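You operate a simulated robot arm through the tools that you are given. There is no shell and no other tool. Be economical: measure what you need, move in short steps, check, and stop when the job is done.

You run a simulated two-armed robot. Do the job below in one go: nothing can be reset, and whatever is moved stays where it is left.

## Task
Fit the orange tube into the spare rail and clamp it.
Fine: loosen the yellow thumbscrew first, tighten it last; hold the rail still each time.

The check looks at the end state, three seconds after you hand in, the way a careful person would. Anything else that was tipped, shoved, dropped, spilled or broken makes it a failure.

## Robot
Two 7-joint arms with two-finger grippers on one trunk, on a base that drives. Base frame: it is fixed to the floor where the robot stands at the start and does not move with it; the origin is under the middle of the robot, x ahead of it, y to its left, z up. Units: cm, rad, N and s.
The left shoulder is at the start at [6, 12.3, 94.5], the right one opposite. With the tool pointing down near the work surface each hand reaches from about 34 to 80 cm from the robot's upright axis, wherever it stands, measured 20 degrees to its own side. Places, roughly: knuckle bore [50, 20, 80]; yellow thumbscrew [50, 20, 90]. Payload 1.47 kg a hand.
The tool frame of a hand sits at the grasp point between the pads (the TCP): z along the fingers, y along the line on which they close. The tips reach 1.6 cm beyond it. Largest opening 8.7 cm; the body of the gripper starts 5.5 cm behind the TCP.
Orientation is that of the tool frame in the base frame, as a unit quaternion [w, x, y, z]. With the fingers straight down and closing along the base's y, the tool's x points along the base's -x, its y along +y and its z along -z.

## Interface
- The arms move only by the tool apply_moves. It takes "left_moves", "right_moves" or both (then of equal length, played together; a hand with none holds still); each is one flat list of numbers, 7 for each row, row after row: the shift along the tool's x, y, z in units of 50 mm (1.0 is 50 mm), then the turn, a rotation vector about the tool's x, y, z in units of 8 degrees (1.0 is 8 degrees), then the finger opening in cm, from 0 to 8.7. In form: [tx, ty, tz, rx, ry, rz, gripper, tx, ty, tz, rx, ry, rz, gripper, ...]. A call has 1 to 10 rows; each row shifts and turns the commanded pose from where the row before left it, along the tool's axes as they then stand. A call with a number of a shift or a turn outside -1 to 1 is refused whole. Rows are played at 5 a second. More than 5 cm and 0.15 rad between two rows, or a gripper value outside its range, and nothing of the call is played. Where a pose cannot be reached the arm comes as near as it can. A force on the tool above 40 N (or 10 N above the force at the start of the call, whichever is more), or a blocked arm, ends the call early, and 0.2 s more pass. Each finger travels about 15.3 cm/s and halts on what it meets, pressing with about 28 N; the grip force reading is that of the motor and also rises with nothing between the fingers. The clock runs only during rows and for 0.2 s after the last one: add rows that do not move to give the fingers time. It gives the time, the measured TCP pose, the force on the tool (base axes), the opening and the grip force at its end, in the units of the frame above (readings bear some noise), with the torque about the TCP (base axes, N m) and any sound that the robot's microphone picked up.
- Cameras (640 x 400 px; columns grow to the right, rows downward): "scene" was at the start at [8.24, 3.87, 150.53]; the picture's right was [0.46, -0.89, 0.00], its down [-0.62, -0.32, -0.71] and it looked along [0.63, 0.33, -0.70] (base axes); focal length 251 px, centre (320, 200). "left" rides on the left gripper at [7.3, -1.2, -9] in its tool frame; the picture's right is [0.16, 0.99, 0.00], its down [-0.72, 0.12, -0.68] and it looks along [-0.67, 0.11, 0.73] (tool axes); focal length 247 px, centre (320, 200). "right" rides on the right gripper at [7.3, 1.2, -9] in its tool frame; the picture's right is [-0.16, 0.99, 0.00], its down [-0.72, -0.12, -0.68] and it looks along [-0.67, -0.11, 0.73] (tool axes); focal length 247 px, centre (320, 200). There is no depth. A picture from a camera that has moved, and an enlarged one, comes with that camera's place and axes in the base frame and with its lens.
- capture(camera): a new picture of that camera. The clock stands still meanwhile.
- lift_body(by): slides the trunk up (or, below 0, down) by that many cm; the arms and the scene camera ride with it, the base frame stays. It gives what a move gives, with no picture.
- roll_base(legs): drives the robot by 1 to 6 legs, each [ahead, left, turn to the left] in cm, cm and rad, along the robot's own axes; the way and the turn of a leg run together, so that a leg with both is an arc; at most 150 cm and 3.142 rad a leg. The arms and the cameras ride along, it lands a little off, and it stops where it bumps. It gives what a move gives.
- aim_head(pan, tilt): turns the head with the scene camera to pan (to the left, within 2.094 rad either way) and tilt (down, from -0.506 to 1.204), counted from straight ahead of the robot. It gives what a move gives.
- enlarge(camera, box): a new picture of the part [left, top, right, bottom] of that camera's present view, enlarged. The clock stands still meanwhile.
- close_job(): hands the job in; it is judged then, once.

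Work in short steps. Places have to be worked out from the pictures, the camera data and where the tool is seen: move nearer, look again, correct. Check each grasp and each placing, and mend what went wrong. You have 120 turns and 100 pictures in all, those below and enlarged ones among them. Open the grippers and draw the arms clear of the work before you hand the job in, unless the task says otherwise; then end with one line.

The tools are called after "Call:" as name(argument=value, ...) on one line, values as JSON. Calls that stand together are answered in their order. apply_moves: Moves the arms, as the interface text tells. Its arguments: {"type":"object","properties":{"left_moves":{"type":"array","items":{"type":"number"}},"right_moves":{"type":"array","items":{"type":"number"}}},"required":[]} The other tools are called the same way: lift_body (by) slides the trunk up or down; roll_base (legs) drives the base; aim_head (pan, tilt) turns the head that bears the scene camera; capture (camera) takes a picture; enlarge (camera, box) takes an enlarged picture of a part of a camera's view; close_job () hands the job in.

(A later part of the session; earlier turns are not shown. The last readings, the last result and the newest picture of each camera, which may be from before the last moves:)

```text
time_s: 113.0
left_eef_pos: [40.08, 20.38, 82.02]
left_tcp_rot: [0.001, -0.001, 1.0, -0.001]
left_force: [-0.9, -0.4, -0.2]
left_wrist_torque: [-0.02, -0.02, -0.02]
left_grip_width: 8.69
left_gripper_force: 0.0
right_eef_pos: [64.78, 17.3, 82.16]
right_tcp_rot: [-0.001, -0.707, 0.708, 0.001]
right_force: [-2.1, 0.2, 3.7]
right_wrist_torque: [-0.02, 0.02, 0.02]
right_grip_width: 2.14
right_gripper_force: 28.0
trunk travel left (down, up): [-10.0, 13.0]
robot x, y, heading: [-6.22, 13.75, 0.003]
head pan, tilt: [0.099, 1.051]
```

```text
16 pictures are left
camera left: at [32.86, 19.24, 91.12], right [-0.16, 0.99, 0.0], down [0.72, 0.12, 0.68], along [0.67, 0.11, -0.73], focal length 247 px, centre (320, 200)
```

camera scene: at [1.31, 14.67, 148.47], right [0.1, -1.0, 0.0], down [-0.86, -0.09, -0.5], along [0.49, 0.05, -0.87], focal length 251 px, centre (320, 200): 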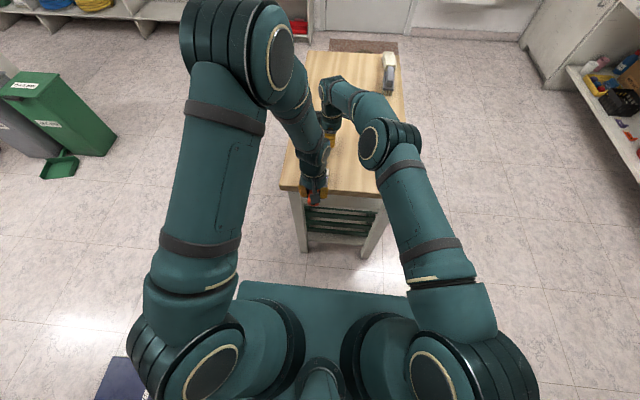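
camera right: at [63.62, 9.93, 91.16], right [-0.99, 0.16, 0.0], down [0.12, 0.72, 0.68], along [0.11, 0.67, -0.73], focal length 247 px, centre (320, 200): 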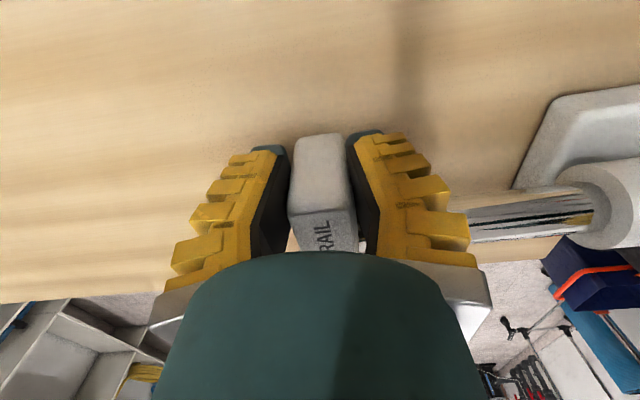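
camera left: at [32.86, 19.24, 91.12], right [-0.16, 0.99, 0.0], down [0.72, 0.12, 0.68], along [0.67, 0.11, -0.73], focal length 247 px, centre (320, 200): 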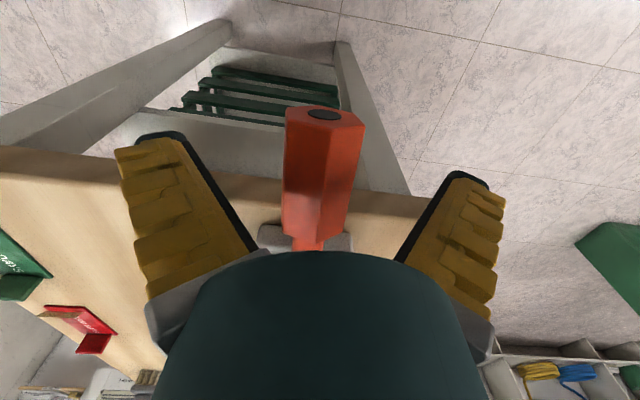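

The tube is visibly more level than before tightening, so the screw is pressing on it. Do a small grip-and-tug test (0.2 cm).

Call:
apply_moves(left_moves=[0, 0, 0, 0, 0, 0, 5, 0, 0, 0, 0, 0, 0, 4, 0, 0, 0, 0, 0, 0, 3, 0, 0, 0, 0, 0, 0, 1.5, 0, 0, 0, 0, 0, 0, 1.5])

Call:
apply_moves(left_moves=[0.04, 0, 0, 0, 0, 0, 1.5, 0.04, 0, 0, 0, 0, 0, 1.5, 0, 0, 0, 0, 0, 0, 1.5])

Call:
capture(camera="left")

```text
time_s: 114.2
left_eef_pos: [40.02, 20.27, 82.07]
left_tcp_rot: [0.0, 0.0, 1.0, 0.0]
left_force: [-3.3, 1.9, 9.7]
left_wrist_torque: [-0.11, -0.54, 0.18]
left_grip_width: 2.8
left_gripper_force: 27.4
right_eef_pos: [64.78, 17.25, 82.15]
right_tcp_rot: [0.001, -0.707, 0.707, -0.001]
right_force: [3.5, -1.8, 1.2]
right_wrist_torque: [0.03, -0.1, -0.02]
right_grip_width: 2.1
right_gripper_force: 28.3
trunk travel left (down, up): [-10.0, 13.0]
robot x, y, heading: [-6.17, 13.94, 0.003]
head pan, tilt: [0.099, 1.051]
```

```text
time_s: 115.0
left_eef_pos: [39.44, 20.33, 82.04]
left_tcp_rot: [-0.003, 0.001, 1.0, 0.001]
left_force: [-2.6, 0.0, 5.0]
left_wrist_torque: [-0.04, -0.77, 0.03]
left_grip_width: 2.69
left_gripper_force: 27.8
right_eef_pos: [64.83, 17.43, 82.12]
right_tcp_rot: [0.0, -0.706, 0.708, 0.001]
right_force: [-1.4, 2.3, 2.8]
right_wrist_torque: [-0.18, 0.04, -0.24]
right_grip_width: 2.12
right_gripper_force: 28.8
trunk travel left (down, up): [-10.0, 13.0]
robot x, y, heading: [-6.5, 13.74, -0.002]
head pan, tilt: [0.099, 1.051]
```

```text
15 pictures are left
camera left: at [32.29, 19.23, 91.14], right [-0.16, 0.99, 0.0], down [0.73, 0.11, 0.68], along [0.67, 0.11, -0.74], focal length 247 px, centre (320, 200)
```

left: 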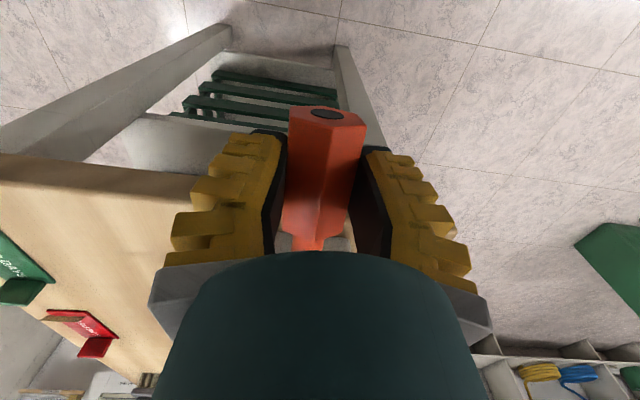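

The tug moved the tube ~0.5 cm with almost no resistance, so it isn't really clamped yet. Push it back to the bottom first.

Call:
apply_moves(left_moves=[-0.05, 0, 0, 0, 0, 0, 1, -0.05, 0, 0, 0, 0, 0, 1, 0, 0, 0, 0, 0, 0, 1])

Call:
apply_moves(left_moves=[-0.05, 0, 0, 0, 0, 0, 1, -0.05, 0, 0, 0, 0, 0, 1, 0, 0, 0, 0, 0, 0, 1])

Call:
capture(camera="left")

```text
time_s: 115.8
left_eef_pos: [40.07, 20.29, 81.98]
left_tcp_rot: [-0.004, 0.001, 1.0, 0.001]
left_force: [-18.8, -0.4, 2.9]
left_wrist_torque: [-0.08, 0.21, 0.0]
left_grip_width: 2.64
left_gripper_force: 28.0
right_eef_pos: [64.97, 17.08, 82.07]
right_tcp_rot: [0.001, -0.706, 0.708, -0.001]
right_force: [15.8, -1.6, -0.1]
right_wrist_torque: [0.07, -0.22, -0.13]
right_grip_width: 2.04
right_gripper_force: 28.1
trunk travel left (down, up): [-10.0, 13.0]
robot x, y, heading: [-6.4, 13.94, 0.002]
head pan, tilt: [0.099, 1.051]
```

```text
time_s: 116.5
left_eef_pos: [40.87, 20.25, 81.97]
left_tcp_rot: [0.0, 0.0, 1.0, 0.0]
left_force: [-19.7, 1.9, 2.7]
left_wrist_torque: [-0.16, 0.22, 0.09]
left_grip_width: 2.64
left_gripper_force: 28.2
right_eef_pos: [64.91, 17.25, 82.12]
right_tcp_rot: [0.0, -0.707, 0.707, 0.0]
right_force: [22.3, -3.0, 0.6]
right_wrist_torque: [-0.03, -0.28, -0.15]
right_grip_width: 2.12
right_gripper_force: 27.5
trunk travel left (down, up): [-10.0, 13.0]
robot x, y, heading: [-6.16, 13.62, -0.001]
head pan, tilt: [0.099, 1.051]
```

```text
14 pictures are left
camera left: at [33.58, 19.15, 91.11], right [-0.16, 0.99, 0.0], down [0.73, 0.12, 0.68], along [0.67, 0.11, -0.73], focal length 247 px, centre (320, 200)
```

left: 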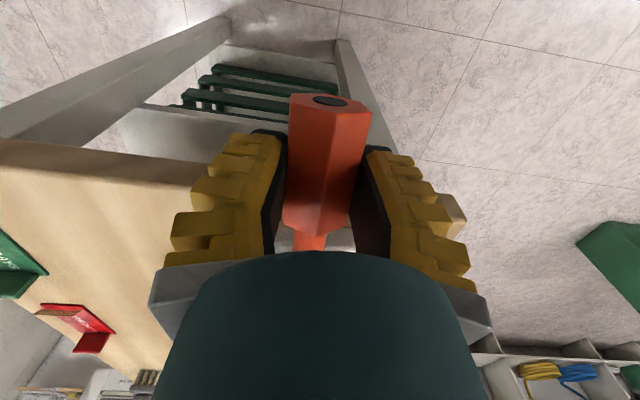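

The bottom is a hard stop; the tube is seated again. Release it and go back to the knob for firmer tightening.

Call:
apply_moves(left_moves=[0.06, 0, 0, 0, 0, 0, 1, 0, 0, 0, 0, 0, 0, 3.2, 0, 0, 0, 0, 0, 0, 8.7, 0, 0, 0, 0, 0, 0, 8.7, 0, 0, -0.8, 0, 0, 0, 8.7, 0, 0, -0.9, 0, 0, 0, 8.7, 0, 0, -0.9, 0, 0, 0, 8.7, -0.88, 0.04, 0, 0, 0, 0, 8.7, -0.88, 0.04, 0, 0, 0, 0, 8.7, 0, 0, 0, 0, 0, 0, 8.7])

Call:
capture(camera="left")

```text
time_s: 118.8
left_eef_pos: [49.34, 20.72, 94.98]
left_tcp_rot: [-0.001, 0.001, 1.0, 0.0]
left_force: [0.6, 0.0, 0.2]
left_wrist_torque: [-0.03, 0.01, -0.02]
left_grip_width: 8.68
left_gripper_force: 0.2
right_eef_pos: [64.92, 17.25, 82.07]
right_tcp_rot: [0.001, -0.707, 0.707, 0.0]
right_force: [0.6, -1.7, 3.7]
right_wrist_torque: [-0.02, 0.0, 0.0]
right_grip_width: 2.15
right_gripper_force: 28.2
trunk travel left (down, up): [-10.0, 13.0]
robot x, y, heading: [-6.78, 13.52, 0.0]
head pan, tilt: [0.099, 1.051]
```

```text
13 pictures are left
camera left: at [42.05, 19.65, 104.14], right [-0.16, 0.99, 0.0], down [0.72, 0.12, 0.68], along [0.67, 0.11, -0.73], focal length 247 px, centre (320, 200)
```

left: 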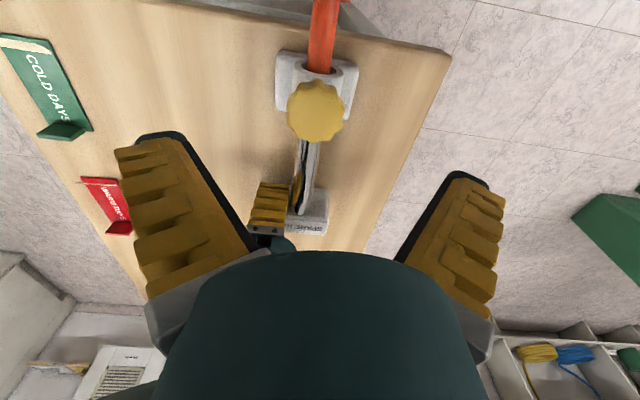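

Knob at (49.4, 20.5). Descend to z≈86.6, grip, then turn clockwise in small steps with torque readings.

Call:
apply_moves(left_moves=[0, -0.04, 0.8, 0, 0, 0, 8.7, 0, 0, 0.6, 0, 0, 0, 8.7, 0, 0, 0.28, 0, 0, 0, 8.7, 0, 0, 0, 0, 0, 0, 5, 0, 0, 0, 0, 0, 0, 4.2, 0, 0, 0, 0, 0, 0, 3, 0, 0, 0, 0, 0, 0, 0, 0, 0, 0, 0, 0, 0, 0])

Call:
apply_moves(left_moves=[0, 0, 0, 0, 0, 0.8, 0, 0, 0, 0, 0, 0, 0.8, 0, 0, 0, 0, 0, 0, 0, 0])

Call:
apply_moves(left_moves=[0, 0, 0, 0, 0, 0.8, 0, 0, 0, 0, 0, 0, 0.8, 0, 0, 0, 0, 0, 0, 0, 0])

Call:
apply_moves(left_moves=[0, 0, 0, 0, 0, 0.8, 0, 0, 0, 0, 0, 0, 0.8, 0, 0, 0, 0, 0, 0, 0, 0])

```text
time_s: 120.5
left_eef_pos: [49.25, 20.57, 86.76]
left_tcp_rot: [0.002, 0.001, 1.0, 0.0]
left_force: [1.8, -2.6, 6.2]
left_wrist_torque: [0.0, -0.33, 0.03]
left_grip_width: 3.27
left_gripper_force: 28.2
right_eef_pos: [64.84, 17.27, 82.25]
right_tcp_rot: [0.0, -0.707, 0.707, 0.001]
right_force: [-0.3, 0.7, 1.1]
right_wrist_torque: [0.05, 0.01, -0.04]
right_grip_width: 2.1
right_gripper_force: 27.8
trunk travel left (down, up): [-10.0, 13.0]
robot x, y, heading: [-5.84, 13.87, 0.002]
head pan, tilt: [0.099, 1.051]
```

```text
time_s: 121.3
left_eef_pos: [49.15, 20.6, 86.68]
left_tcp_rot: [-0.001, 0.113, 0.994, 0.0]
left_force: [0.5, 2.8, 7.2]
left_wrist_torque: [0.11, 0.02, 0.19]
left_grip_width: 3.28
left_gripper_force: 27.9
right_eef_pos: [64.74, 17.2, 82.02]
right_tcp_rot: [0.001, 0.707, -0.707, 0.0]
right_force: [-2.3, -2.5, 0.7]
right_wrist_torque: [0.17, -0.01, 0.14]
right_grip_width: 2.06
right_gripper_force: 28.1
trunk travel left (down, up): [-10.0, 13.0]
robot x, y, heading: [-6.01, 13.89, 0.0]
head pan, tilt: [0.099, 1.051]
```

```text
time_s: 122.2
left_eef_pos: [49.4, 20.37, 86.49]
left_tcp_rot: [-0.001, 0.224, 0.975, -0.001]
left_force: [1.2, -0.3, -3.7]
left_wrist_torque: [0.11, 0.17, -0.05]
left_grip_width: 3.02
left_gripper_force: 28.5
right_eef_pos: [64.72, 17.38, 82.15]
right_tcp_rot: [-0.001, 0.708, -0.707, -0.002]
right_force: [-1.4, 0.1, 2.3]
right_wrist_torque: [-0.13, 0.0, 0.05]
right_grip_width: 2.09
right_gripper_force: 28.3
trunk travel left (down, up): [-10.0, 13.0]
robot x, y, heading: [-5.88, 13.63, -0.003]
head pan, tilt: [0.099, 1.051]
```

```text
time_s: 123.0
left_eef_pos: [49.24, 20.58, 86.65]
left_tcp_rot: [-0.001, 0.332, 0.943, 0.001]
left_force: [1.9, 1.3, -2.1]
left_wrist_torque: [0.06, 0.02, 0.07]
left_grip_width: 2.94
left_gripper_force: 28.2
right_eef_pos: [64.84, 17.21, 82.08]
right_tcp_rot: [0.0, 0.707, -0.707, -0.001]
right_force: [-2.5, 0.6, 4.1]
right_wrist_torque: [0.18, 0.03, 0.08]
right_grip_width: 2.14
right_gripper_force: 27.8
trunk travel left (down, up): [-10.0, 13.0]
robot x, y, heading: [-6.21, 14.35, -0.003]
head pan, tilt: [0.099, 1.051]
```

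The knob slips over its lobes without turning further: it's tight against its stop. Re-test the tube's hold: go back to the hex.

Call:
apply_moves(left_moves=[0, 0, 0, 0, 0, 0, 8.7, 0, 0, 0, 0, 0, 0, 8.7, 0, 0, -0.8, 0, 0, -0.8, 8.7, 0, 0, -0.8, 0, 0, -1, 8.7, 0, 0, 0, 0, 0, -1, 8.7, 0, 0, 0, 0, 0, -1, 8.7, 0, 0, 0, 0, 0, -1, 8.7, 0.9, -0.04, 0, 0, 0, 0, 8.7, 0.9, -0.04, 0, 0, 0, 0, 8.7, 0, 0, 0, 0, 0, 0, 8.7])

Call:
enlarge(camera="left", box=[260, 20, 380, 240])

```text
time_s: 125.2
left_eef_pos: [40.47, 20.36, 94.65]
left_tcp_rot: [-0.001, 0.0, 1.0, 0.0]
left_force: [-0.2, -0.2, -0.1]
left_wrist_torque: [-0.02, 0.05, -0.02]
left_grip_width: 8.7
left_gripper_force: 0.0
right_eef_pos: [64.77, 17.22, 82.2]
right_tcp_rot: [0.0, 0.707, -0.707, -0.001]
right_force: [-1.1, -0.3, 0.4]
right_wrist_torque: [-0.07, -0.03, 0.02]
right_grip_width: 2.06
right_gripper_force: 28.0
trunk travel left (down, up): [-10.0, 13.0]
robot x, y, heading: [-6.43, 14.06, -0.001]
head pan, tilt: [0.099, 1.051]
```

```text
1.82 times, centred on (320, 130) of left
camera zoom: at [33.13, 19.24, 103.71], right [-0.16, 0.99, 0.0], down [0.72, 0.12, 0.68], along [0.67, 0.11, -0.73], focal length 449 px, centre (320, 327)
```

zoom: 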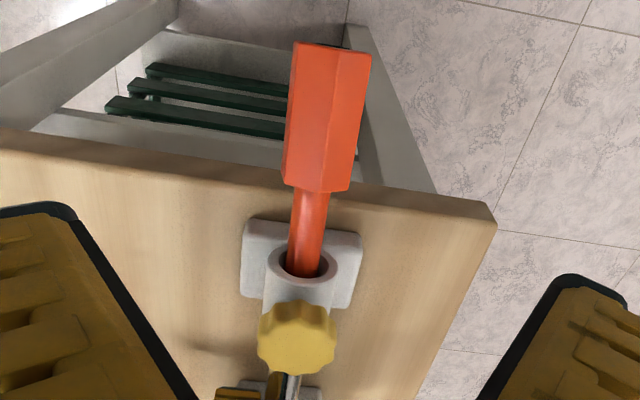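

Tube seated in the mouth, knob down. Descend on the hex and do a small tug again with closer readings.

Call:
apply_moves(left_moves=[0, -0.03, 0.8, 0, 0, 0, 8.7, 0, 0, 0.8, 0, 0, 0, 8.7, 0, 0, 0.8, 0, 0, 0, 8.7, 0, 0, 0.14, 0, 0, 0, 8.7, 0, 0, 0, 0, 0, 0, 4.5, 0, 0, 0, 0, 0, 0, 3.2, 0, 0, 0, 0, 0, 0, 1.5, 0, 0, 0, 0, 0, 0, 1])

Call:
apply_moves(left_moves=[0.03, 0, 0, 0, 0, 0, 1])

Call:
apply_moves(left_moves=[0.03, 0, 0, 0, 0, 0, 1])

Call:
apply_moves(left_moves=[-0.03, 0, 0, 0, 0, 0, 1])

Call:
apply_moves(left_moves=[-0.03, 0, 0, 0, 0, 0, 1])

```text
time_s: 127.0
left_eef_pos: [40.33, 20.16, 82.01]
left_tcp_rot: [0.0, 0.0, 1.0, 0.0]
left_force: [-4.0, 4.8, 8.3]
left_wrist_torque: [-0.11, -0.47, 0.4]
left_grip_width: 2.84
left_gripper_force: 28.1
right_eef_pos: [64.75, 17.24, 82.12]
right_tcp_rot: [0.0, 0.707, -0.707, -0.001]
right_force: [5.3, -0.5, 0.1]
right_wrist_torque: [0.2, -0.08, -0.04]
right_grip_width: 2.03
right_gripper_force: 28.2
trunk travel left (down, up): [-10.0, 13.0]
robot x, y, heading: [-6.19, 13.93, -0.002]
head pan, tilt: [0.099, 1.051]
```

```text
time_s: 127.3
left_eef_pos: [40.29, 20.03, 81.85]
left_tcp_rot: [0.0, 0.0, 1.0, 0.0]
left_force: [6.1, 2.9, 2.4]
left_wrist_torque: [-0.21, 0.21, 0.39]
left_grip_width: 2.74
left_gripper_force: 28.2
right_eef_pos: [64.85, 17.32, 82.04]
right_tcp_rot: [-0.001, -0.707, 0.707, 0.003]
right_force: [-2.8, -2.3, 2.7]
right_wrist_torque: [0.04, 0.07, 0.28]
right_grip_width: 2.1
right_gripper_force: 28.2
trunk travel left (down, up): [-10.0, 13.0]
robot x, y, heading: [-6.14, 13.78, -0.004]
head pan, tilt: [0.099, 1.051]
```

```text
time_s: 127.8
left_eef_pos: [40.02, 20.04, 81.97]
left_tcp_rot: [-0.001, 0.001, 1.0, 0.0]
left_force: [-1.8, 2.1, 3.7]
left_wrist_torque: [-0.05, -0.4, 0.07]
left_grip_width: 2.61
left_gripper_force: 28.1
right_eef_pos: [64.71, 17.28, 82.15]
right_tcp_rot: [0.0, -0.707, 0.707, 0.0]
right_force: [0.3, 0.3, -0.7]
right_wrist_torque: [-0.33, -0.06, 0.04]
right_grip_width: 2.18
right_gripper_force: 28.0
trunk travel left (down, up): [-10.0, 13.0]
robot x, y, heading: [-6.16, 13.87, -0.002]
head pan, tilt: [0.099, 1.051]
```

```text
time_s: 128.2
left_eef_pos: [40.25, 20.06, 81.95]
left_tcp_rot: [-0.001, 0.001, 1.0, 0.001]
left_force: [-3.6, 1.8, 2.8]
left_wrist_torque: [-0.03, -0.32, 0.13]
left_grip_width: 2.64
left_gripper_force: 28.3
right_eef_pos: [64.88, 17.29, 82.11]
right_tcp_rot: [0.001, -0.706, 0.708, 0.001]
right_force: [3.0, -1.7, -0.2]
right_wrist_torque: [-0.06, -0.03, -0.04]
right_grip_width: 2.06
right_gripper_force: 27.5
trunk travel left (down, up): [-10.0, 13.0]
robot x, y, heading: [-6.25, 13.91, 0.002]
head pan, tilt: [0.099, 1.051]
```

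```text
time_s: 128.6
left_eef_pos: [40.31, 19.88, 82.02]
left_tcp_rot: [-0.002, 0.001, 1.0, 0.0]
left_force: [-7.2, 3.0, 3.4]
left_wrist_torque: [-0.07, -0.05, 0.14]
left_grip_width: 2.67
left_gripper_force: 28.2
right_eef_pos: [64.87, 17.29, 81.97]
right_tcp_rot: [0.0, 0.708, -0.706, 0.0]
right_force: [6.2, -0.6, 0.6]
right_wrist_torque: [0.02, -0.06, -0.01]
right_grip_width: 2.06
right_gripper_force: 28.1
trunk travel left (down, up): [-10.0, 13.0]
robot x, y, heading: [-6.41, 13.68, -0.002]
head pan, tilt: [0.099, 1.051]
```

Inconclusive because the hex rolled into alignment in the jaws during the tug. Now that it's aligned, repeat the tiny tug.

Call:
apply_moves(left_moves=[0.02, 0, 0, 0, 0, 0, 1])

Call:
apply_moves(left_moves=[0.03, 0, 0, 0, 0, 0, 1])

Call:
apply_moves(left_moves=[0.03, 0, 0, 0, 0, 0, 1])

Call:
apply_moves(left_moves=[0.04, 0, 0, 0, 0, 0, 1])

Call:
capture(camera="left")

```text
time_s: 128.9
left_eef_pos: [40.44, 20.0, 81.99]
left_tcp_rot: [0.0, 0.0, 1.0, 0.0]
left_force: [0.9, 1.8, 2.5]
left_wrist_torque: [-0.14, 0.29, 0.22]
left_grip_width: 2.64
left_gripper_force: 28.1
right_eef_pos: [64.85, 17.23, 82.13]
right_tcp_rot: [0.0, -0.707, 0.707, 0.0]
right_force: [3.0, -1.4, 1.9]
right_wrist_torque: [-0.03, -0.04, 0.2]
right_grip_width: 2.09
right_gripper_force: 27.7
trunk travel left (down, up): [-10.0, 13.0]
robot x, y, heading: [-6.33, 14.1, -0.003]
head pan, tilt: [0.099, 1.051]
```

```text
time_s: 129.3
left_eef_pos: [40.2, 20.0, 81.98]
left_tcp_rot: [0.001, 0.0, 1.0, -0.001]
left_force: [8.8, 1.5, -1.0]
left_wrist_torque: [-0.18, 0.54, 0.18]
left_grip_width: 2.55
left_gripper_force: 27.6
right_eef_pos: [64.68, 17.32, 82.02]
right_tcp_rot: [-0.001, -0.707, 0.707, 0.002]
right_force: [-7.0, 0.0, 4.5]
right_wrist_torque: [0.03, 0.09, 0.22]
right_grip_width: 2.21
right_gripper_force: 27.5
trunk travel left (down, up): [-10.0, 13.0]
robot x, y, heading: [-6.19, 13.72, 0.001]
head pan, tilt: [0.099, 1.051]
```

```text
time_s: 129.8
left_eef_pos: [39.81, 19.9, 81.89]
left_tcp_rot: [-0.001, 0.001, 1.0, 0.001]
left_force: [-3.3, 1.6, 3.1]
left_wrist_torque: [-0.02, -0.34, 0.06]
left_grip_width: 2.62
left_gripper_force: 27.5
right_eef_pos: [64.86, 17.27, 82.09]
right_tcp_rot: [0.0, -0.707, 0.707, 0.0]
right_force: [1.3, -0.1, -0.5]
right_wrist_torque: [-0.03, 0.0, -0.05]
right_grip_width: 2.09
right_gripper_force: 28.4
trunk travel left (down, up): [-10.0, 13.0]
robot x, y, heading: [-6.44, 13.83, -0.001]
head pan, tilt: [0.099, 1.051]
```

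```text
time_s: 130.2
left_eef_pos: [39.54, 20.12, 81.93]
left_tcp_rot: [-0.001, 0.0, 1.0, 0.0]
left_force: [-0.6, 0.1, -0.8]
left_wrist_torque: [0.02, -0.01, 0.01]
left_grip_width: 2.59
left_gripper_force: 28.0
right_eef_pos: [64.82, 17.19, 82.16]
right_tcp_rot: [0.0, -0.707, 0.708, 0.001]
right_force: [-0.5, -0.2, 1.3]
right_wrist_torque: [0.04, 0.01, 0.0]
right_grip_width: 2.07
right_gripper_force: 28.1
trunk travel left (down, up): [-10.0, 13.0]
robot x, y, heading: [-6.02, 13.95, 0.002]
head pan, tilt: [0.099, 1.051]
```

```text
11 pictures are left
camera left: at [32.42, 18.87, 91.03], right [-0.16, 0.99, 0.0], down [0.72, 0.12, 0.68], along [0.67, 0.11, -0.73], focal length 247 px, centre (320, 200)
```

left: 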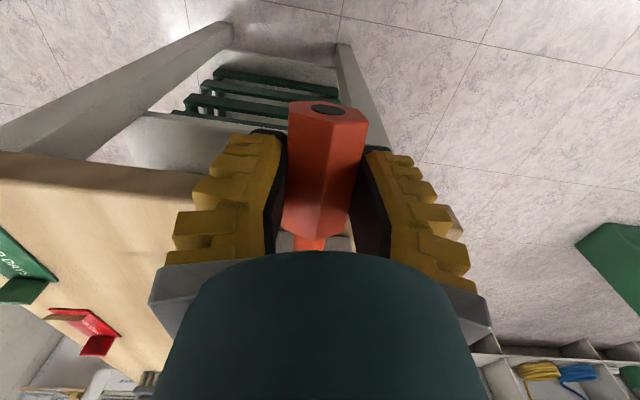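

Pull resisted up to ~9 N, then broke free after ~0.6 cm. Reseat it against the bottom, then test vertically: a loose tube would lift freely, a clamped one would resist.

Call:
apply_moves(left_moves=[-0.06, 0, 0, 0, 0, 0, 1, -0.06, 0, 0, 0, 0, 0, 1, -0.06, 0, 0, 0, 0, 0, 1, 0, 0, 0, 0, 0, 0, 1])

Call:
apply_moves(left_moves=[0.02, 0, 0, 0, 0, 0, 1, 0, 0, 0, 0, 0, 0, 1])

Call:
apply_moves(left_moves=[0, 0, -0.04, 0, 0, 0, 1, 0, 0, 0, 0, 0, 0, 1])

Call:
apply_moves(left_moves=[0, 0, -0.06, 0, 0, 0, 1, 0, 0, 0, 0, 0, 0, 1])

```text
time_s: 131.2
left_eef_pos: [40.45, 19.9, 81.89]
left_tcp_rot: [-0.002, 0.0, 1.0, 0.001]
left_force: [-17.2, 1.3, 6.2]
left_wrist_torque: [-0.15, 0.0, 0.12]
left_grip_width: 2.73
left_gripper_force: 27.1
right_eef_pos: [65.05, 17.24, 82.3]
right_tcp_rot: [0.001, -0.706, 0.708, -0.001]
right_force: [14.5, -3.0, -0.8]
right_wrist_torque: [0.0, -0.19, -0.13]
right_grip_width: 2.09
right_gripper_force: 28.6
trunk travel left (down, up): [-10.0, 13.0]
robot x, y, heading: [-6.52, 13.87, -0.002]
head pan, tilt: [0.099, 1.051]
```

```text
time_s: 131.8
left_eef_pos: [40.57, 19.87, 81.92]
left_tcp_rot: [-0.002, 0.0, 1.0, 0.001]
left_force: [-13.7, 1.8, 0.0]
left_wrist_torque: [-0.15, 0.57, 0.12]
left_grip_width: 2.64
left_gripper_force: 28.0
right_eef_pos: [64.76, 17.27, 82.16]
right_tcp_rot: [0.0, 0.707, -0.707, 0.0]
right_force: [16.8, -2.2, 1.7]
right_wrist_torque: [-0.01, -0.2, -0.04]
right_grip_width: 2.11
right_gripper_force: 27.7
trunk travel left (down, up): [-10.0, 13.0]
robot x, y, heading: [-6.24, 13.93, -0.002]
head pan, tilt: [0.099, 1.051]
```

```text
time_s: 132.3
left_eef_pos: [40.41, 19.84, 82.0]
left_tcp_rot: [-0.002, 0.0, 1.0, 0.0]
left_force: [-17.6, 1.5, -2.1]
left_wrist_torque: [-0.11, 0.38, 0.2]
left_grip_width: 2.55
left_gripper_force: 28.1
right_eef_pos: [64.9, 17.12, 82.04]
right_tcp_rot: [0.0, -0.707, 0.707, -0.001]
right_force: [17.6, -1.6, 0.7]
right_wrist_torque: [0.08, -0.16, -0.16]
right_grip_width: 2.15
right_gripper_force: 28.1
trunk travel left (down, up): [-10.0, 13.0]
robot x, y, heading: [-6.17, 13.83, -0.002]
head pan, tilt: [0.099, 1.051]
```

```text
time_s: 132.9
left_eef_pos: [40.65, 19.85, 82.44]
left_tcp_rot: [0.0, 0.0, 1.0, -0.001]
left_force: [-13.4, 2.4, -3.3]
left_wrist_torque: [-0.12, 0.43, 0.2]
left_grip_width: 2.53
left_gripper_force: 27.9
right_eef_pos: [64.85, 17.14, 82.0]
right_tcp_rot: [0.001, 0.708, -0.707, 0.0]
right_force: [13.1, -2.3, 1.4]
right_wrist_torque: [0.07, -0.06, -0.14]
right_grip_width: 2.22
right_gripper_force: 27.7
trunk travel left (down, up): [-10.0, 13.0]
robot x, y, heading: [-6.26, 13.98, 0.003]
head pan, tilt: [0.099, 1.051]
```

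Vertical resistance is low, so the tube isn't truly clamped. I want to look into the bore before retrying: pull the tube out level, raise it, and release/raise the right hand.

Call:
apply_moves(left_moves=[0.1, 0, 0.04, 0, 0, 0, 1, 0.3, 0, 0.03, 0, 0, 0, 1, 0.5, 0, 0, 0, 0, 0, 1, 0.5, 0, 0, 0, 0, 0, 1, 0.2, 0, 0, 0, 0, 0, 1, 0, 0, -0.8, 0, 0, 0, 1, 0, 0, -0.9, 0, 0, 0, 1, 0, 0, -0.9, 0, 0, 0, 1])

Call:
apply_moves(right_moves=[0, 0, 0, 0, 0, 0, 8.7, 0, 0, 0, 0, 0, 0, 8.7, 0, 0, -0.7, 0, 0, 0, 8.7, 0, 0, -0.9, 0, 0, 0, 8.7, 0, 0, -0.9, 0, 0, 0, 8.7, 0, 0, -0.9, 0, 0, 0, 8.7, 0.8, 0, -0.4, 0, 0, 0, 8.7, 0.9, 0, 0, 0, 0, 0, 8.7, 0.9, 0, 0, 0, 0, 0, 8.7, 0.9, 0, 0, 0, 0, 0, 8.7])

Call:
capture(camera="left")

```text
time_s: 134.8
left_eef_pos: [32.37, 19.84, 94.82]
left_tcp_rot: [-0.001, 0.0, 1.0, 0.0]
left_force: [-0.8, -0.3, -1.3]
left_wrist_torque: [-0.05, -0.01, 0.01]
left_grip_width: 2.56
left_gripper_force: 28.1
right_eef_pos: [64.77, 17.22, 82.11]
right_tcp_rot: [-0.001, -0.707, 0.707, 0.0]
right_force: [-2.3, 0.2, 4.6]
right_wrist_torque: [-0.01, 0.13, 0.04]
right_grip_width: 2.08
right_gripper_force: 27.5
trunk travel left (down, up): [-10.0, 13.0]
robot x, y, heading: [-6.48, 14.05, 0.0]
head pan, tilt: [0.099, 1.051]
```

```text
time_s: 136.9
left_eef_pos: [32.54, 19.74, 94.85]
left_tcp_rot: [-0.001, 0.001, 1.0, -0.001]
left_force: [-0.2, -0.2, -1.1]
left_wrist_torque: [0.02, -0.01, 0.02]
left_grip_width: 2.55
left_gripper_force: 27.8
right_eef_pos: [64.84, -0.24, 101.04]
right_tcp_rot: [0.001, -0.707, 0.708, 0.002]
right_force: [1.1, 0.5, -0.9]
right_wrist_torque: [0.02, 0.06, 0.0]
right_grip_width: 8.7
right_gripper_force: 0.0
trunk travel left (down, up): [-10.0, 13.0]
robot x, y, heading: [-6.3, 13.8, 0.001]
head pan, tilt: [0.099, 1.051]
```

```text
10 pictures are left
camera left: at [25.15, 18.64, 103.94], right [-0.16, 0.99, 0.0], down [0.72, 0.11, 0.68], along [0.67, 0.11, -0.73], focal length 247 px, centre (320, 200)
```

left: 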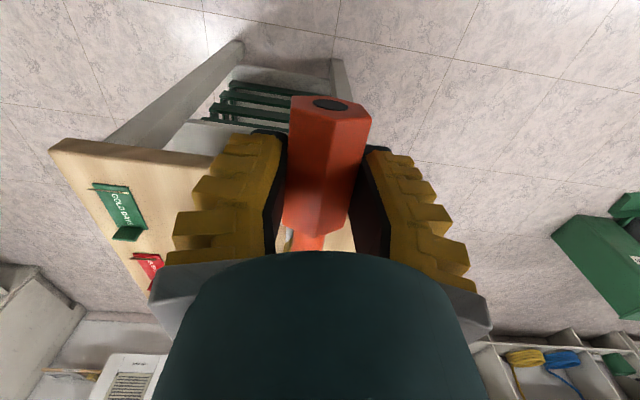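

Use the free right hand's camera to look into the bore. First move the left hand (with tube) aside to y≈45 and turn the right hand to yaw 0.

Call:
apply_moves(left_moves=[0, 0.9, 0, 0, 0, 0, 1, 0, 0.9, 0, 0, 0, 0, 1, 0, 0.9, 0, 0, 0, 0, 1, 0, 0.9, 0, 0, 0, 0, 1, 0, 0.9, 0, 0, 0, 0, 1, 0, 0.5, 0, 0, 0, 0, 1], right_moves=[0, 0, 0, 0, 0, 0.9375, 8.7, 0, 0, 0, 0, 0, 0.9375, 8.7, 0, 0, 0, 0, 0, 0.9375, 8.7, 0, 0, 0, 0, 0, 0.9375, 8.7, 0, 0, 0, 0, 0, 0.9375, 8.7, 0, 0, 0, 0, 0, 0.9375, 8.7])

Call:
apply_moves(right_moves=[0, 0, 0, 0, 0, 0.9375, 8.7, 0, 0, 0, 0, 0, 0.9375, 8.7, 0, 0, 0, 0, 0, 0.9375, 8.7, 0, 0, 0, 0, 0, 0.9375, 8.7, 0, 0, 0, 0, 0, 0.9375, 8.7, 0, 0, 0, 0, 0, 0.9375, 8.7])

Call:
apply_moves(right_moves=[0.731, 0.56, 0, 0, 0, 0, 8.7, 0.731, 0.56, 0, 0, 0, 0, 8.7, 0.731, 0.56, 0, 0, 0, 0, 8.7, 0.731, 0.56, 0, 0, 0, 0, 8.7, 0.731, 0.56, 0, 0, 0, 0, 8.7, 0.731, 0.56, 0, 0, 0, 0, 8.7, 0.731, 0.56, 0, 0, 0, 0, 8.7])

Call:
apply_moves(right_moves=[0, 0, 0.8, 0, 0, 0, 8.7, 0, 0, 0.8, 0, 0, 0, 8.7, 0, 0, 0.8, 0, 0, 0, 8.7, 0, 0, 0.8, 0, 0, 0, 8.7, 0, 0, 0, 0, -0.875, 0, 8.7, 0, 0, 0, 0, -0.875, 0, 8.7, 0, 0, 0, 0, -0.875, 0, 8.7, 0, 0, 0, 0, -0.875, 0, 8.7, 0, 0, 0, 0, -0.875, 0, 8.7])

Call:
capture(camera="right")

```text
time_s: 138.3
left_eef_pos: [32.37, 44.93, 95.04]
left_tcp_rot: [-0.001, 0.0, 1.0, 0.0]
left_force: [0.3, 0.7, -0.2]
left_wrist_torque: [-0.03, 0.01, 0.01]
left_grip_width: 2.56
left_gripper_force: 27.9
right_eef_pos: [64.88, -0.19, 101.12]
right_tcp_rot: [-0.001, -0.381, 0.925, 0.001]
right_force: [0.5, 0.5, -0.7]
right_wrist_torque: [0.0, 0.0, -0.03]
right_grip_width: 8.7
right_gripper_force: 0.1
trunk travel left (down, up): [-10.0, 13.0]
robot x, y, heading: [-6.3, 13.77, 0.001]
head pan, tilt: [0.099, 1.051]
```

```text
time_s: 139.8
left_eef_pos: [32.44, 44.77, 95.11]
left_tcp_rot: [-0.001, 0.0, 1.0, 0.001]
left_force: [0.3, -0.5, -0.4]
left_wrist_torque: [-0.03, 0.01, -0.02]
left_grip_width: 2.56
left_gripper_force: 28.0
right_eef_pos: [64.89, -0.1, 101.06]
right_tcp_rot: [-0.001, 0.0, 1.0, 0.0]
right_force: [1.5, -0.7, -0.1]
right_wrist_torque: [-0.02, -0.02, -0.02]
right_grip_width: 8.67
right_gripper_force: 0.0
trunk travel left (down, up): [-10.0, 13.0]
robot x, y, heading: [-6.27, 13.78, -0.003]
head pan, tilt: [0.099, 1.051]
```

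```text
time_s: 141.3
left_eef_pos: [32.41, 44.69, 95.16]
left_tcp_rot: [0.0, 0.001, 1.0, -0.001]
left_force: [-0.7, 0.6, -0.9]
left_wrist_torque: [0.01, 0.0, 0.01]
left_grip_width: 2.57
left_gripper_force: 28.0
right_eef_pos: [39.03, 19.49, 100.65]
right_tcp_rot: [0.0, -0.001, 1.0, 0.0]
right_force: [-0.3, -0.6, 0.3]
right_wrist_torque: [-0.01, -0.01, -0.01]
right_grip_width: 8.69
right_gripper_force: 0.0
trunk travel left (down, up): [-10.0, 13.0]
robot x, y, heading: [-5.89, 14.36, -0.003]
head pan, tilt: [0.099, 1.051]
```

```text
time_s: 143.3
left_eef_pos: [32.35, 44.87, 95.06]
left_tcp_rot: [0.0, 0.0, 1.0, 0.0]
left_force: [-0.8, 0.2, -1.5]
left_wrist_torque: [0.0, 0.01, 0.03]
left_grip_width: 2.54
left_gripper_force: 28.0
right_eef_pos: [39.3, 19.46, 85.26]
right_tcp_rot: [0.301, 0.0, 0.953, 0.0]
right_force: [-0.1, 1.2, 0.1]
right_wrist_torque: [-0.02, -0.02, 0.01]
right_grip_width: 8.71
right_gripper_force: 0.0
trunk travel left (down, up): [-10.0, 13.0]
robot x, y, heading: [-6.16, 13.97, 0.0]
head pan, tilt: [0.099, 1.051]
```

```text
9 pictures are left
camera right: at [28.11, 20.64, 88.35], right [0.13, 0.99, 0.09], down [0.2, -0.12, 0.97], along [0.97, -0.11, -0.21], focal length 247 px, centre (320, 200)
```

right: 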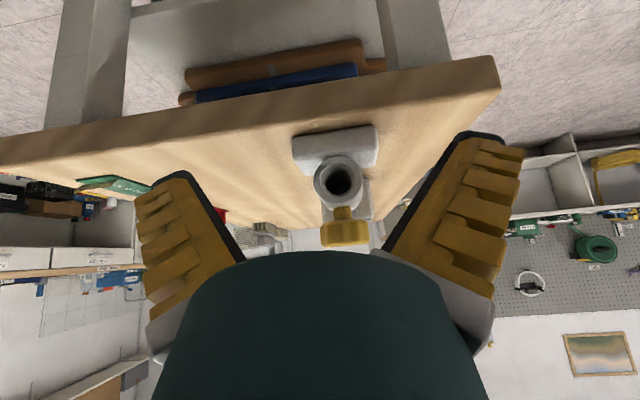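

The bore is in clear view; zoom in.

Call:
enlarge(camera="right", box=[300, 145, 380, 250])

```text
3.81 times, centred on (340, 198) of right
camera zoom: at [28.11, 20.64, 88.35], right [0.13, 0.99, 0.09], down [0.2, -0.12, 0.97], along [0.97, -0.11, -0.21], focal length 941 px, centre (244, 210)
```

zoom: 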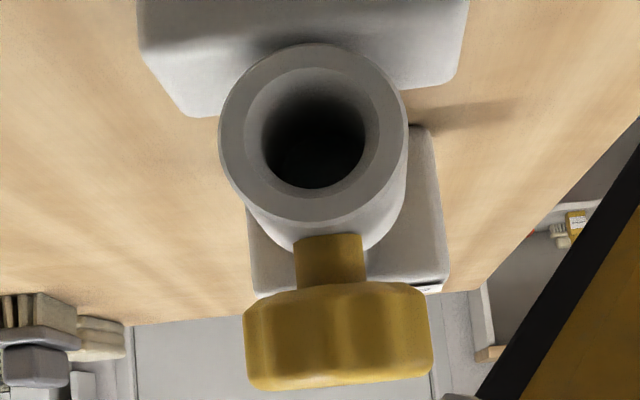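

There's a conical lead-in to a narrower ~2.2 cm bore. Zoom hard into the hole for the bottom/screw tip.

Call:
enlarge(camera="right", box=[324, 162, 356, 198])

```text
11.11 times, centred on (340, 180) of right
camera zoom: at [28.11, 20.64, 88.35], right [0.13, 0.99, 0.09], down [0.2, -0.12, 0.97], along [0.97, -0.11, -0.21], focal length 2744 px, centre (98, 422)
```

zoom: 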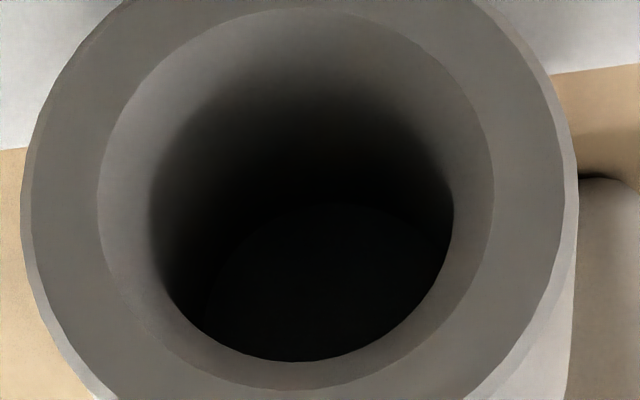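

Bore geometry is clear: 2.3 cm bore, ~4.1 cm deep, so the tube had bottomed. Now check the screw tip in the bore ceiling: lower the camera and pitch up further.

Call:
apply_moves(right_moves=[0.46, 0, 0.66, 0, 0, 0, 8.7, 0, 0, 0, 0, -0.83, 0, 8.7, 0, 0, 0, 0, -0.83, 0, 8.7, 0, 0, 0, 0, -0.83, 0, 8.7, 0, 0, 0, 0, 0, 0, 8.7])

Call:
enlarge(camera="right", box=[300, 155, 380, 245])

```text
time_s: 144.6
left_eef_pos: [32.45, 45.06, 95.03]
left_tcp_rot: [0.0, -0.003, 1.0, 0.0]
left_force: [0.1, -0.8, -0.7]
left_wrist_torque: [0.0, 0.01, 0.03]
left_grip_width: 2.53
left_gripper_force: 28.3
right_eef_pos: [40.4, 17.99, 81.29]
right_tcp_rot: [0.456, 0.036, 0.889, 0.001]
right_force: [0.7, 0.1, -0.3]
right_wrist_torque: [0.04, -0.02, 0.03]
right_grip_width: 8.68
right_gripper_force: 0.1
trunk travel left (down, up): [-10.0, 13.0]
robot x, y, heading: [-6.15, 13.94, -0.003]
head pan, tilt: [0.099, 1.051]
```

```text
4.44 times, centred on (340, 200) of right
camera zoom: at [28.87, 19.89, 80.73], right [0.15, 0.97, 0.16], down [-0.14, -0.14, 0.98], along [0.98, -0.17, 0.11], focal length 1098 px, centre (231, 200)
```

zoom: 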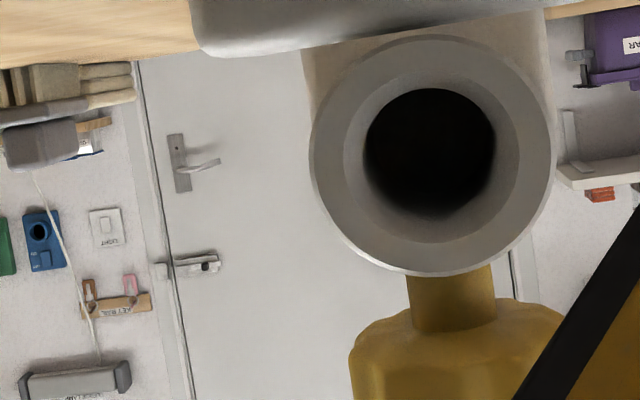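

The bore ceiling is clear even with the screw at its stop. Plan: reinsert the tube, hold the rail, then cycle the screw (loosen/tighten) with the tube seated. First un-pitch and raise the right hand.

Call:
apply_moves(right_moves=[0, 0, 0, 0, 0.83, 0, 8.7, 0, 0, 0, 0, 0.83, 0, 8.7, 0, 0, 0, 0, 0.83, 0, 8.7, 0, 0, 0, 0, 0.875, 0, 8.7, 0, 0, 0, 0, 0.875, 0, 8.7, 0, 0, 0, 0, 0.875, 0, 8.7, 0, 0, 0, 0, 0.875, 0, 8.7, 0, 0, 0, 0, 0.875, 0, 8.7])

Call:
apply_moves(right_moves=[0, 0, -0.9, 0, 0, 0, 8.7, 0, 0, -0.9, 0, 0, 0, 8.7, 0, 0, -0.9, 0, 0, 0, 8.7, 0, 0, -0.9, 0, 0, 0, 8.7, -0.9, 0, 0, 0, 0, 0, 8.7, -0.9, 0, 0, 0, 0, 0, 8.7, -0.9, 0, 0, 0, 0, 0, 8.7, -0.9, 0, 0, 0, 0, 0, 8.7, -0.9, 0, 0, 0, 0, 0, 8.7])

Call:
apply_moves(right_moves=[0, 0, 0, 0, 0, -0.9375, 8.7, 0, 0, 0, 0, 0, -0.9375, 8.7, 0, 0, 0, 0, 0, -0.9375, 8.7, 0, 0, 0, 0, 0, -0.9375, 8.7, 0, 0, 0, 0, 0, -0.9375, 8.7, 0, 0, 0, 0, 0, -0.9375, 8.7])

Call:
apply_moves(right_moves=[0, 0, 0, 0, 0, -0.9375, 8.7, 0, 0, 0, 0, 0, -0.9375, 8.7, 0, 0, 0, 0, 0, -0.9375, 8.7, 0, 0, 0, 0, 0, -0.9375, 8.7, 0, 0, 0, 0, 0, -0.9375, 8.7, 0, 0, 0, 0, 0, -0.9375, 8.7, 0, 0, 0, 0, 0, 0, 8.7])

```text
time_s: 146.3
left_eef_pos: [32.49, 44.81, 95.05]
left_tcp_rot: [-0.001, 0.0, 1.0, 0.0]
left_force: [0.7, -0.1, -0.7]
left_wrist_torque: [0.0, 0.01, 0.01]
left_grip_width: 2.53
left_gripper_force: 27.7
right_eef_pos: [39.33, 19.45, 81.19]
right_tcp_rot: [-0.002, 0.0, 1.0, 0.001]
right_force: [-0.1, 0.0, 0.2]
right_wrist_torque: [-0.02, -0.01, -0.02]
right_grip_width: 8.7
right_gripper_force: 0.2
trunk travel left (down, up): [-10.0, 13.0]
robot x, y, heading: [-6.03, 14.02, 0.004]
head pan, tilt: [0.099, 1.051]
```

```text
time_s: 148.3
left_eef_pos: [32.55, 44.88, 94.99]
left_tcp_rot: [-0.001, 0.001, 1.0, -0.001]
left_force: [-0.1, -0.1, -1.7]
left_wrist_torque: [0.0, 0.0, 0.0]
left_grip_width: 2.54
left_gripper_force: 28.6
right_eef_pos: [62.2, 19.3, 98.92]
right_tcp_rot: [-0.002, 0.0, 1.0, 0.0]
right_force: [0.1, 1.4, 0.6]
right_wrist_torque: [-0.02, 0.02, 0.03]
right_grip_width: 8.73
right_gripper_force: 0.1
trunk travel left (down, up): [-10.0, 13.0]
robot x, y, heading: [-6.02, 13.83, -0.002]
head pan, tilt: [0.099, 1.051]
```

```text
time_s: 149.8
left_eef_pos: [32.47, 44.8, 95.09]
left_tcp_rot: [0.0, 0.0, 1.0, -0.001]
left_force: [0.0, -0.1, -0.6]
left_wrist_torque: [0.0, 0.01, 0.0]
left_grip_width: 2.57
left_gripper_force: 28.3
right_eef_pos: [61.84, 19.36, 98.99]
right_tcp_rot: [-0.001, -0.383, 0.924, 0.0]
right_force: [-0.6, -0.8, -0.4]
right_wrist_torque: [-0.01, 0.04, 0.01]
right_grip_width: 8.71
right_gripper_force: 0.1
trunk travel left (down, up): [-10.0, 13.0]
robot x, y, heading: [-6.06, 13.65, -0.004]
head pan, tilt: [0.099, 1.051]
```

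```text
time_s: 151.3
left_eef_pos: [32.5, 44.76, 95.05]
left_tcp_rot: [-0.001, 0.0, 1.0, 0.0]
left_force: [-0.8, -0.5, -1.3]
left_wrist_torque: [-0.01, 0.03, 0.01]
left_grip_width: 2.53
left_gripper_force: 28.5
right_eef_pos: [62.02, 19.45, 99.12]
right_tcp_rot: [0.0, 0.708, -0.706, 0.0]
right_force: [0.2, 0.4, 0.3]
right_wrist_torque: [0.02, -0.01, 0.01]
right_grip_width: 8.69
right_gripper_force: 0.0
trunk travel left (down, up): [-10.0, 13.0]
robot x, y, heading: [-6.27, 14.03, 0.002]
head pan, tilt: [0.099, 1.051]
```

Bore mouth centre now measured at (47.7, 20.1, 82.6). Regrip the block with the right hand at (64.85, 17.25).

Call:
apply_moves(right_moves=[0.44, -0.56, 0, 0, 0, 0, 8.7, 0, 0, 0.9, 0, 0, 0, 8.7, 0, 0, 0.9, 0, 0, 0, 8.7, 0, 0, 0.9, 0, 0, 0, 8.7, 0, 0, 0.7, 0, 0, 0, 8.7, 0, 0, 0, 0, 0, 0, 5, 0, 0, 0, 0, 0, 0, 3.6, 0, 0, 0, 0, 0, 0, 2.6, 0, 0, 0, 0, 0, 0, 1.5, 0, 0, 0, 0, 0, 0, 1])

Call:
apply_moves(right_moves=[0, 0.06, 0, 0, 0, 0, 1, 0, 0.06, 0, 0, 0, 0, 1, 0, 0.06, 0, 0, 0, 0, 1, 0, 0.06, 0, 0, 0, 0, 1, 0, 0, 0, 0, 0, 0, 1])

Call:
capture(camera="right")

```text
time_s: 153.6
left_eef_pos: [32.52, 44.76, 95.01]
left_tcp_rot: [0.001, 0.0, 1.0, 0.0]
left_force: [-0.9, -0.2, -0.8]
left_wrist_torque: [-0.01, -0.02, 0.01]
left_grip_width: 2.53
left_gripper_force: 28.0
right_eef_pos: [64.4, 17.25, 82.29]
right_tcp_rot: [-0.001, 0.708, -0.707, -0.001]
right_force: [-0.4, -1.0, 8.5]
right_wrist_torque: [0.06, 0.01, 0.07]
right_grip_width: 2.27
right_gripper_force: 28.4
trunk travel left (down, up): [-10.0, 13.0]
robot x, y, heading: [-6.11, 13.89, 0.001]
head pan, tilt: [0.099, 1.051]
```

```text
time_s: 154.8
left_eef_pos: [32.39, 44.81, 95.07]
left_tcp_rot: [0.0, 0.0, 1.0, 0.0]
left_force: [0.3, 0.1, 0.2]
left_wrist_torque: [-0.01, 0.03, -0.02]
left_grip_width: 2.52
left_gripper_force: 28.0
right_eef_pos: [63.53, 17.16, 82.2]
right_tcp_rot: [0.0, -0.706, 0.708, -0.001]
right_force: [7.4, 0.8, 15.5]
right_wrist_torque: [0.15, -0.09, -0.12]
right_grip_width: 2.61
right_gripper_force: 28.0
trunk travel left (down, up): [-10.0, 13.0]
robot x, y, heading: [-6.04, 13.63, -0.0]
head pan, tilt: [0.099, 1.051]
```

```text
5 pictures are left
camera right: at [62.19, 9.86, 91.18], right [-0.99, 0.16, 0.0], down [0.12, 0.72, 0.68], along [0.11, 0.67, -0.73], focal length 247 px, centre (320, 200)
```

right: 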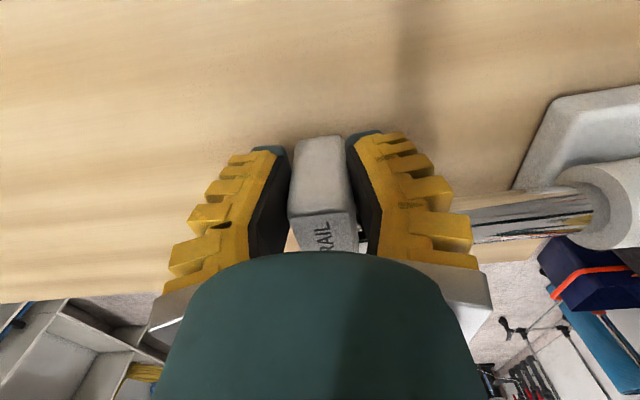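

The rail is back at its original position (block x≈63.5) and held. Bring the tube back in line (y≈20.2, z≈83.1) in front of the mouth.

Call:
apply_moves(left_moves=[0, -0.82, 0, 0, 0, 0, 1, 0, -0.82, 0, 0, 0, 0, 1, 0, -0.82, 0, 0, 0, 0, 1, 0, -0.82, 0, 0, 0, 0, 1, 0, -0.82, 0, 0, 0, 0, 1, 0, -0.82, 0, 0, 0, 0, 1, 0, 0, 0.8, 0, 0, 0, 1, 0, 0, 0.8, 0, 0, 0, 1, 0, 0, 0.78, 0, 0, 0, 1])

Call:
apply_moves(left_moves=[-0.2, 0, 0, 0, 0, 0, 1, -0.2, 0, 0, 0, 0, 0, 1, -0.2, 0, 0, 0, 0, 0, 1, -0.1, 0, 0, 0, 0, 0, 1, -0.1, 0, 0, 0, 0, 0, 1, 0, 0, 0, 0, 0, 0, 1])

```text
time_s: 156.8
left_eef_pos: [32.53, 20.58, 83.11]
left_tcp_rot: [0.001, 0.0, 1.0, 0.0]
left_force: [0.6, 0.1, -1.4]
left_wrist_torque: [0.0, 0.01, -0.02]
left_grip_width: 2.52
left_gripper_force: 28.2
right_eef_pos: [63.32, 17.15, 81.99]
right_tcp_rot: [-0.001, -0.707, 0.707, 0.001]
right_force: [0.5, -1.2, 15.2]
right_wrist_torque: [0.2, -0.01, 0.05]
right_grip_width: 2.71
right_gripper_force: 27.7
trunk travel left (down, up): [-10.0, 13.0]
robot x, y, heading: [-6.24, 13.87, 0.001]
head pan, tilt: [0.099, 1.051]
```

```text
time_s: 158.2
left_eef_pos: [36.46, 20.34, 83.15]
left_tcp_rot: [-0.001, 0.001, 1.0, 0.0]
left_force: [-16.3, 1.4, -2.4]
left_wrist_torque: [-0.03, -0.28, 0.16]
left_grip_width: 2.54
left_gripper_force: 27.8
right_eef_pos: [63.49, 17.13, 82.28]
right_tcp_rot: [0.001, -0.707, 0.707, 0.0]
right_force: [22.4, -2.0, 11.1]
right_wrist_torque: [0.27, -0.1, -0.28]
right_grip_width: 2.69
right_gripper_force: 27.9
trunk travel left (down, up): [-10.0, 13.0]
robot x, y, heading: [-5.99, 14.12, -0.004]
head pan, tilt: [0.099, 1.051]
```

Blocked at ~1.1 cm depth – either offset or the (tight) screw tip. Back off, correct y by −0.25 and retry.

Call:
apply_moves(left_moves=[0.14, 0, 0, 0, 0, 0, 1, 0, -0.05, 0, 0, 0, 0, 1, -0.07, 0, 0, 0, 0, 0, 1, -0.07, 0, 0, 0, 0, 0, 1, 0, 0, 0, 0, 0, 0, 1])

Call:
apply_moves(left_moves=[0.1, 0, 0, 0, 0, 0, 1, 0, 0, 0.05, 0, 0, 0, 1, -0.05, 0, 0, 0, 0, 0, 1, -0.08, 0, 0, 0, 0, 0, 1, 0, 0, 0, 0, 0, 0, 1])

Call:
enlarge(camera="left", box=[250, 170, 390, 260])

```text
time_s: 159.3
left_eef_pos: [36.38, 20.13, 83.22]
left_tcp_rot: [-0.001, 0.0, 1.0, 0.0]
left_force: [-14.1, 0.6, -0.7]
left_wrist_torque: [-0.05, -0.37, 0.13]
left_grip_width: 2.53
left_gripper_force: 27.9
right_eef_pos: [63.38, 17.16, 82.22]
right_tcp_rot: [0.001, -0.707, 0.708, -0.001]
right_force: [11.8, -1.1, 10.5]
right_wrist_torque: [0.11, 0.01, -0.13]
right_grip_width: 2.66
right_gripper_force: 28.3
trunk travel left (down, up): [-10.0, 13.0]
robot x, y, heading: [-6.4, 14.26, 0.001]
head pan, tilt: [0.099, 1.051]
```

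```text
time_s: 160.6
left_eef_pos: [36.51, 20.03, 82.96]
left_tcp_rot: [-0.001, 0.0, 1.0, 0.0]
left_force: [-14.9, 1.1, 0.3]
left_wrist_torque: [-0.02, -0.31, 0.09]
left_grip_width: 2.55
left_gripper_force: 27.9
right_eef_pos: [63.54, 17.17, 82.23]
right_tcp_rot: [0.002, -0.707, 0.707, 0.0]
right_force: [15.7, 0.5, 9.8]
right_wrist_torque: [0.15, -0.09, -0.09]
right_grip_width: 2.48
right_gripper_force: 28.1
trunk travel left (down, up): [-10.0, 13.0]
robot x, y, heading: [-6.11, 13.58, -0.006]
head pan, tilt: [0.099, 1.051]
```

```text
4.44 times, centred on (320, 215) of left
camera zoom: at [29.39, 19.04, 92.09], right [-0.16, 0.99, 0.0], down [0.73, 0.12, 0.68], along [0.67, 0.11, -0.73], focal length 1098 px, centre (320, 133)
```

zoom: 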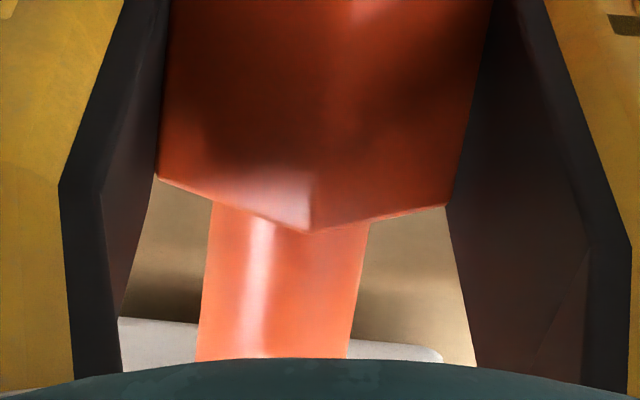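

Blocked regardless of offset: the tightened screw tip truly blocks the bore, so the screw does clamp. I'll lay the tube on the free strip left of the rail (y≈28.3), loosen properly, and redo. Withdraw and carry it there.

Call:
apply_moves(left_moves=[0.4, 0, 0, 0, 0, 0, 1, 0.5, 0, 0, 0, 0, 0, 1, 0, 0, -0.9, 0, 0, 0, 1, 0, 0, -0.9, 0, 0, 0, 1, 0, 0, -0.7, 0, 0, 0, 1, -0.6, 0.55, 0, 0, 0, 0, 1, -0.75, 0.55, 0, 0, 0, 0, 1, -0.8, 0.54, 0, 0, 0, 0, 1, -0.95, 0, 0, 0, 0, 0, 1, -0.95, 0, 0, 0, 0, 0, 1])

Call:
apply_moves(left_moves=[-0.9, 0, 0, 0, 0, 0, 1, 0, 0, 0.8, 0, 0, 0, 1, 0, 0, 0.8, 0, 0, 0, 1, 0, 0, 0.8, 0, 0, 0, 1, 0, 0, 0.45, 0, 0, 0, 1, 0, 0, 0, 0, 0, 0, 1])

```text
time_s: 162.8
left_eef_pos: [52.34, 28.61, 95.24]
left_tcp_rot: [-0.001, 0.0, 1.0, 0.0]
left_force: [0.0, 0.0, -0.2]
left_wrist_torque: [-0.02, 0.0, -0.03]
left_grip_width: 2.5
left_gripper_force: 27.9
right_eef_pos: [63.4, 17.19, 82.21]
right_tcp_rot: [0.0, -0.707, 0.707, -0.001]
right_force: [1.8, 1.0, 4.0]
right_wrist_torque: [-0.11, -0.06, 0.0]
right_grip_width: 2.27
right_gripper_force: 27.5
trunk travel left (down, up): [-10.0, 13.0]
robot x, y, heading: [-6.04, 14.14, 0.004]
head pan, tilt: [0.099, 1.051]
```

```text
time_s: 164.2
left_eef_pos: [56.96, 28.48, 81.29]
left_tcp_rot: [0.003, 0.0, 1.0, 0.0]
left_force: [6.1, 0.0, 14.1]
left_wrist_torque: [-0.05, 0.39, 0.03]
left_grip_width: 2.83
left_gripper_force: 28.0
right_eef_pos: [63.29, 17.2, 82.2]
right_tcp_rot: [-0.001, -0.706, 0.708, 0.0]
right_force: [1.5, 0.1, 3.3]
right_wrist_torque: [-0.01, -0.03, 0.02]
right_grip_width: 2.17
right_gripper_force: 28.6
trunk travel left (down, up): [-10.0, 13.0]
robot x, y, heading: [-6.37, 13.99, -0.001]
head pan, tilt: [0.099, 1.051]
```

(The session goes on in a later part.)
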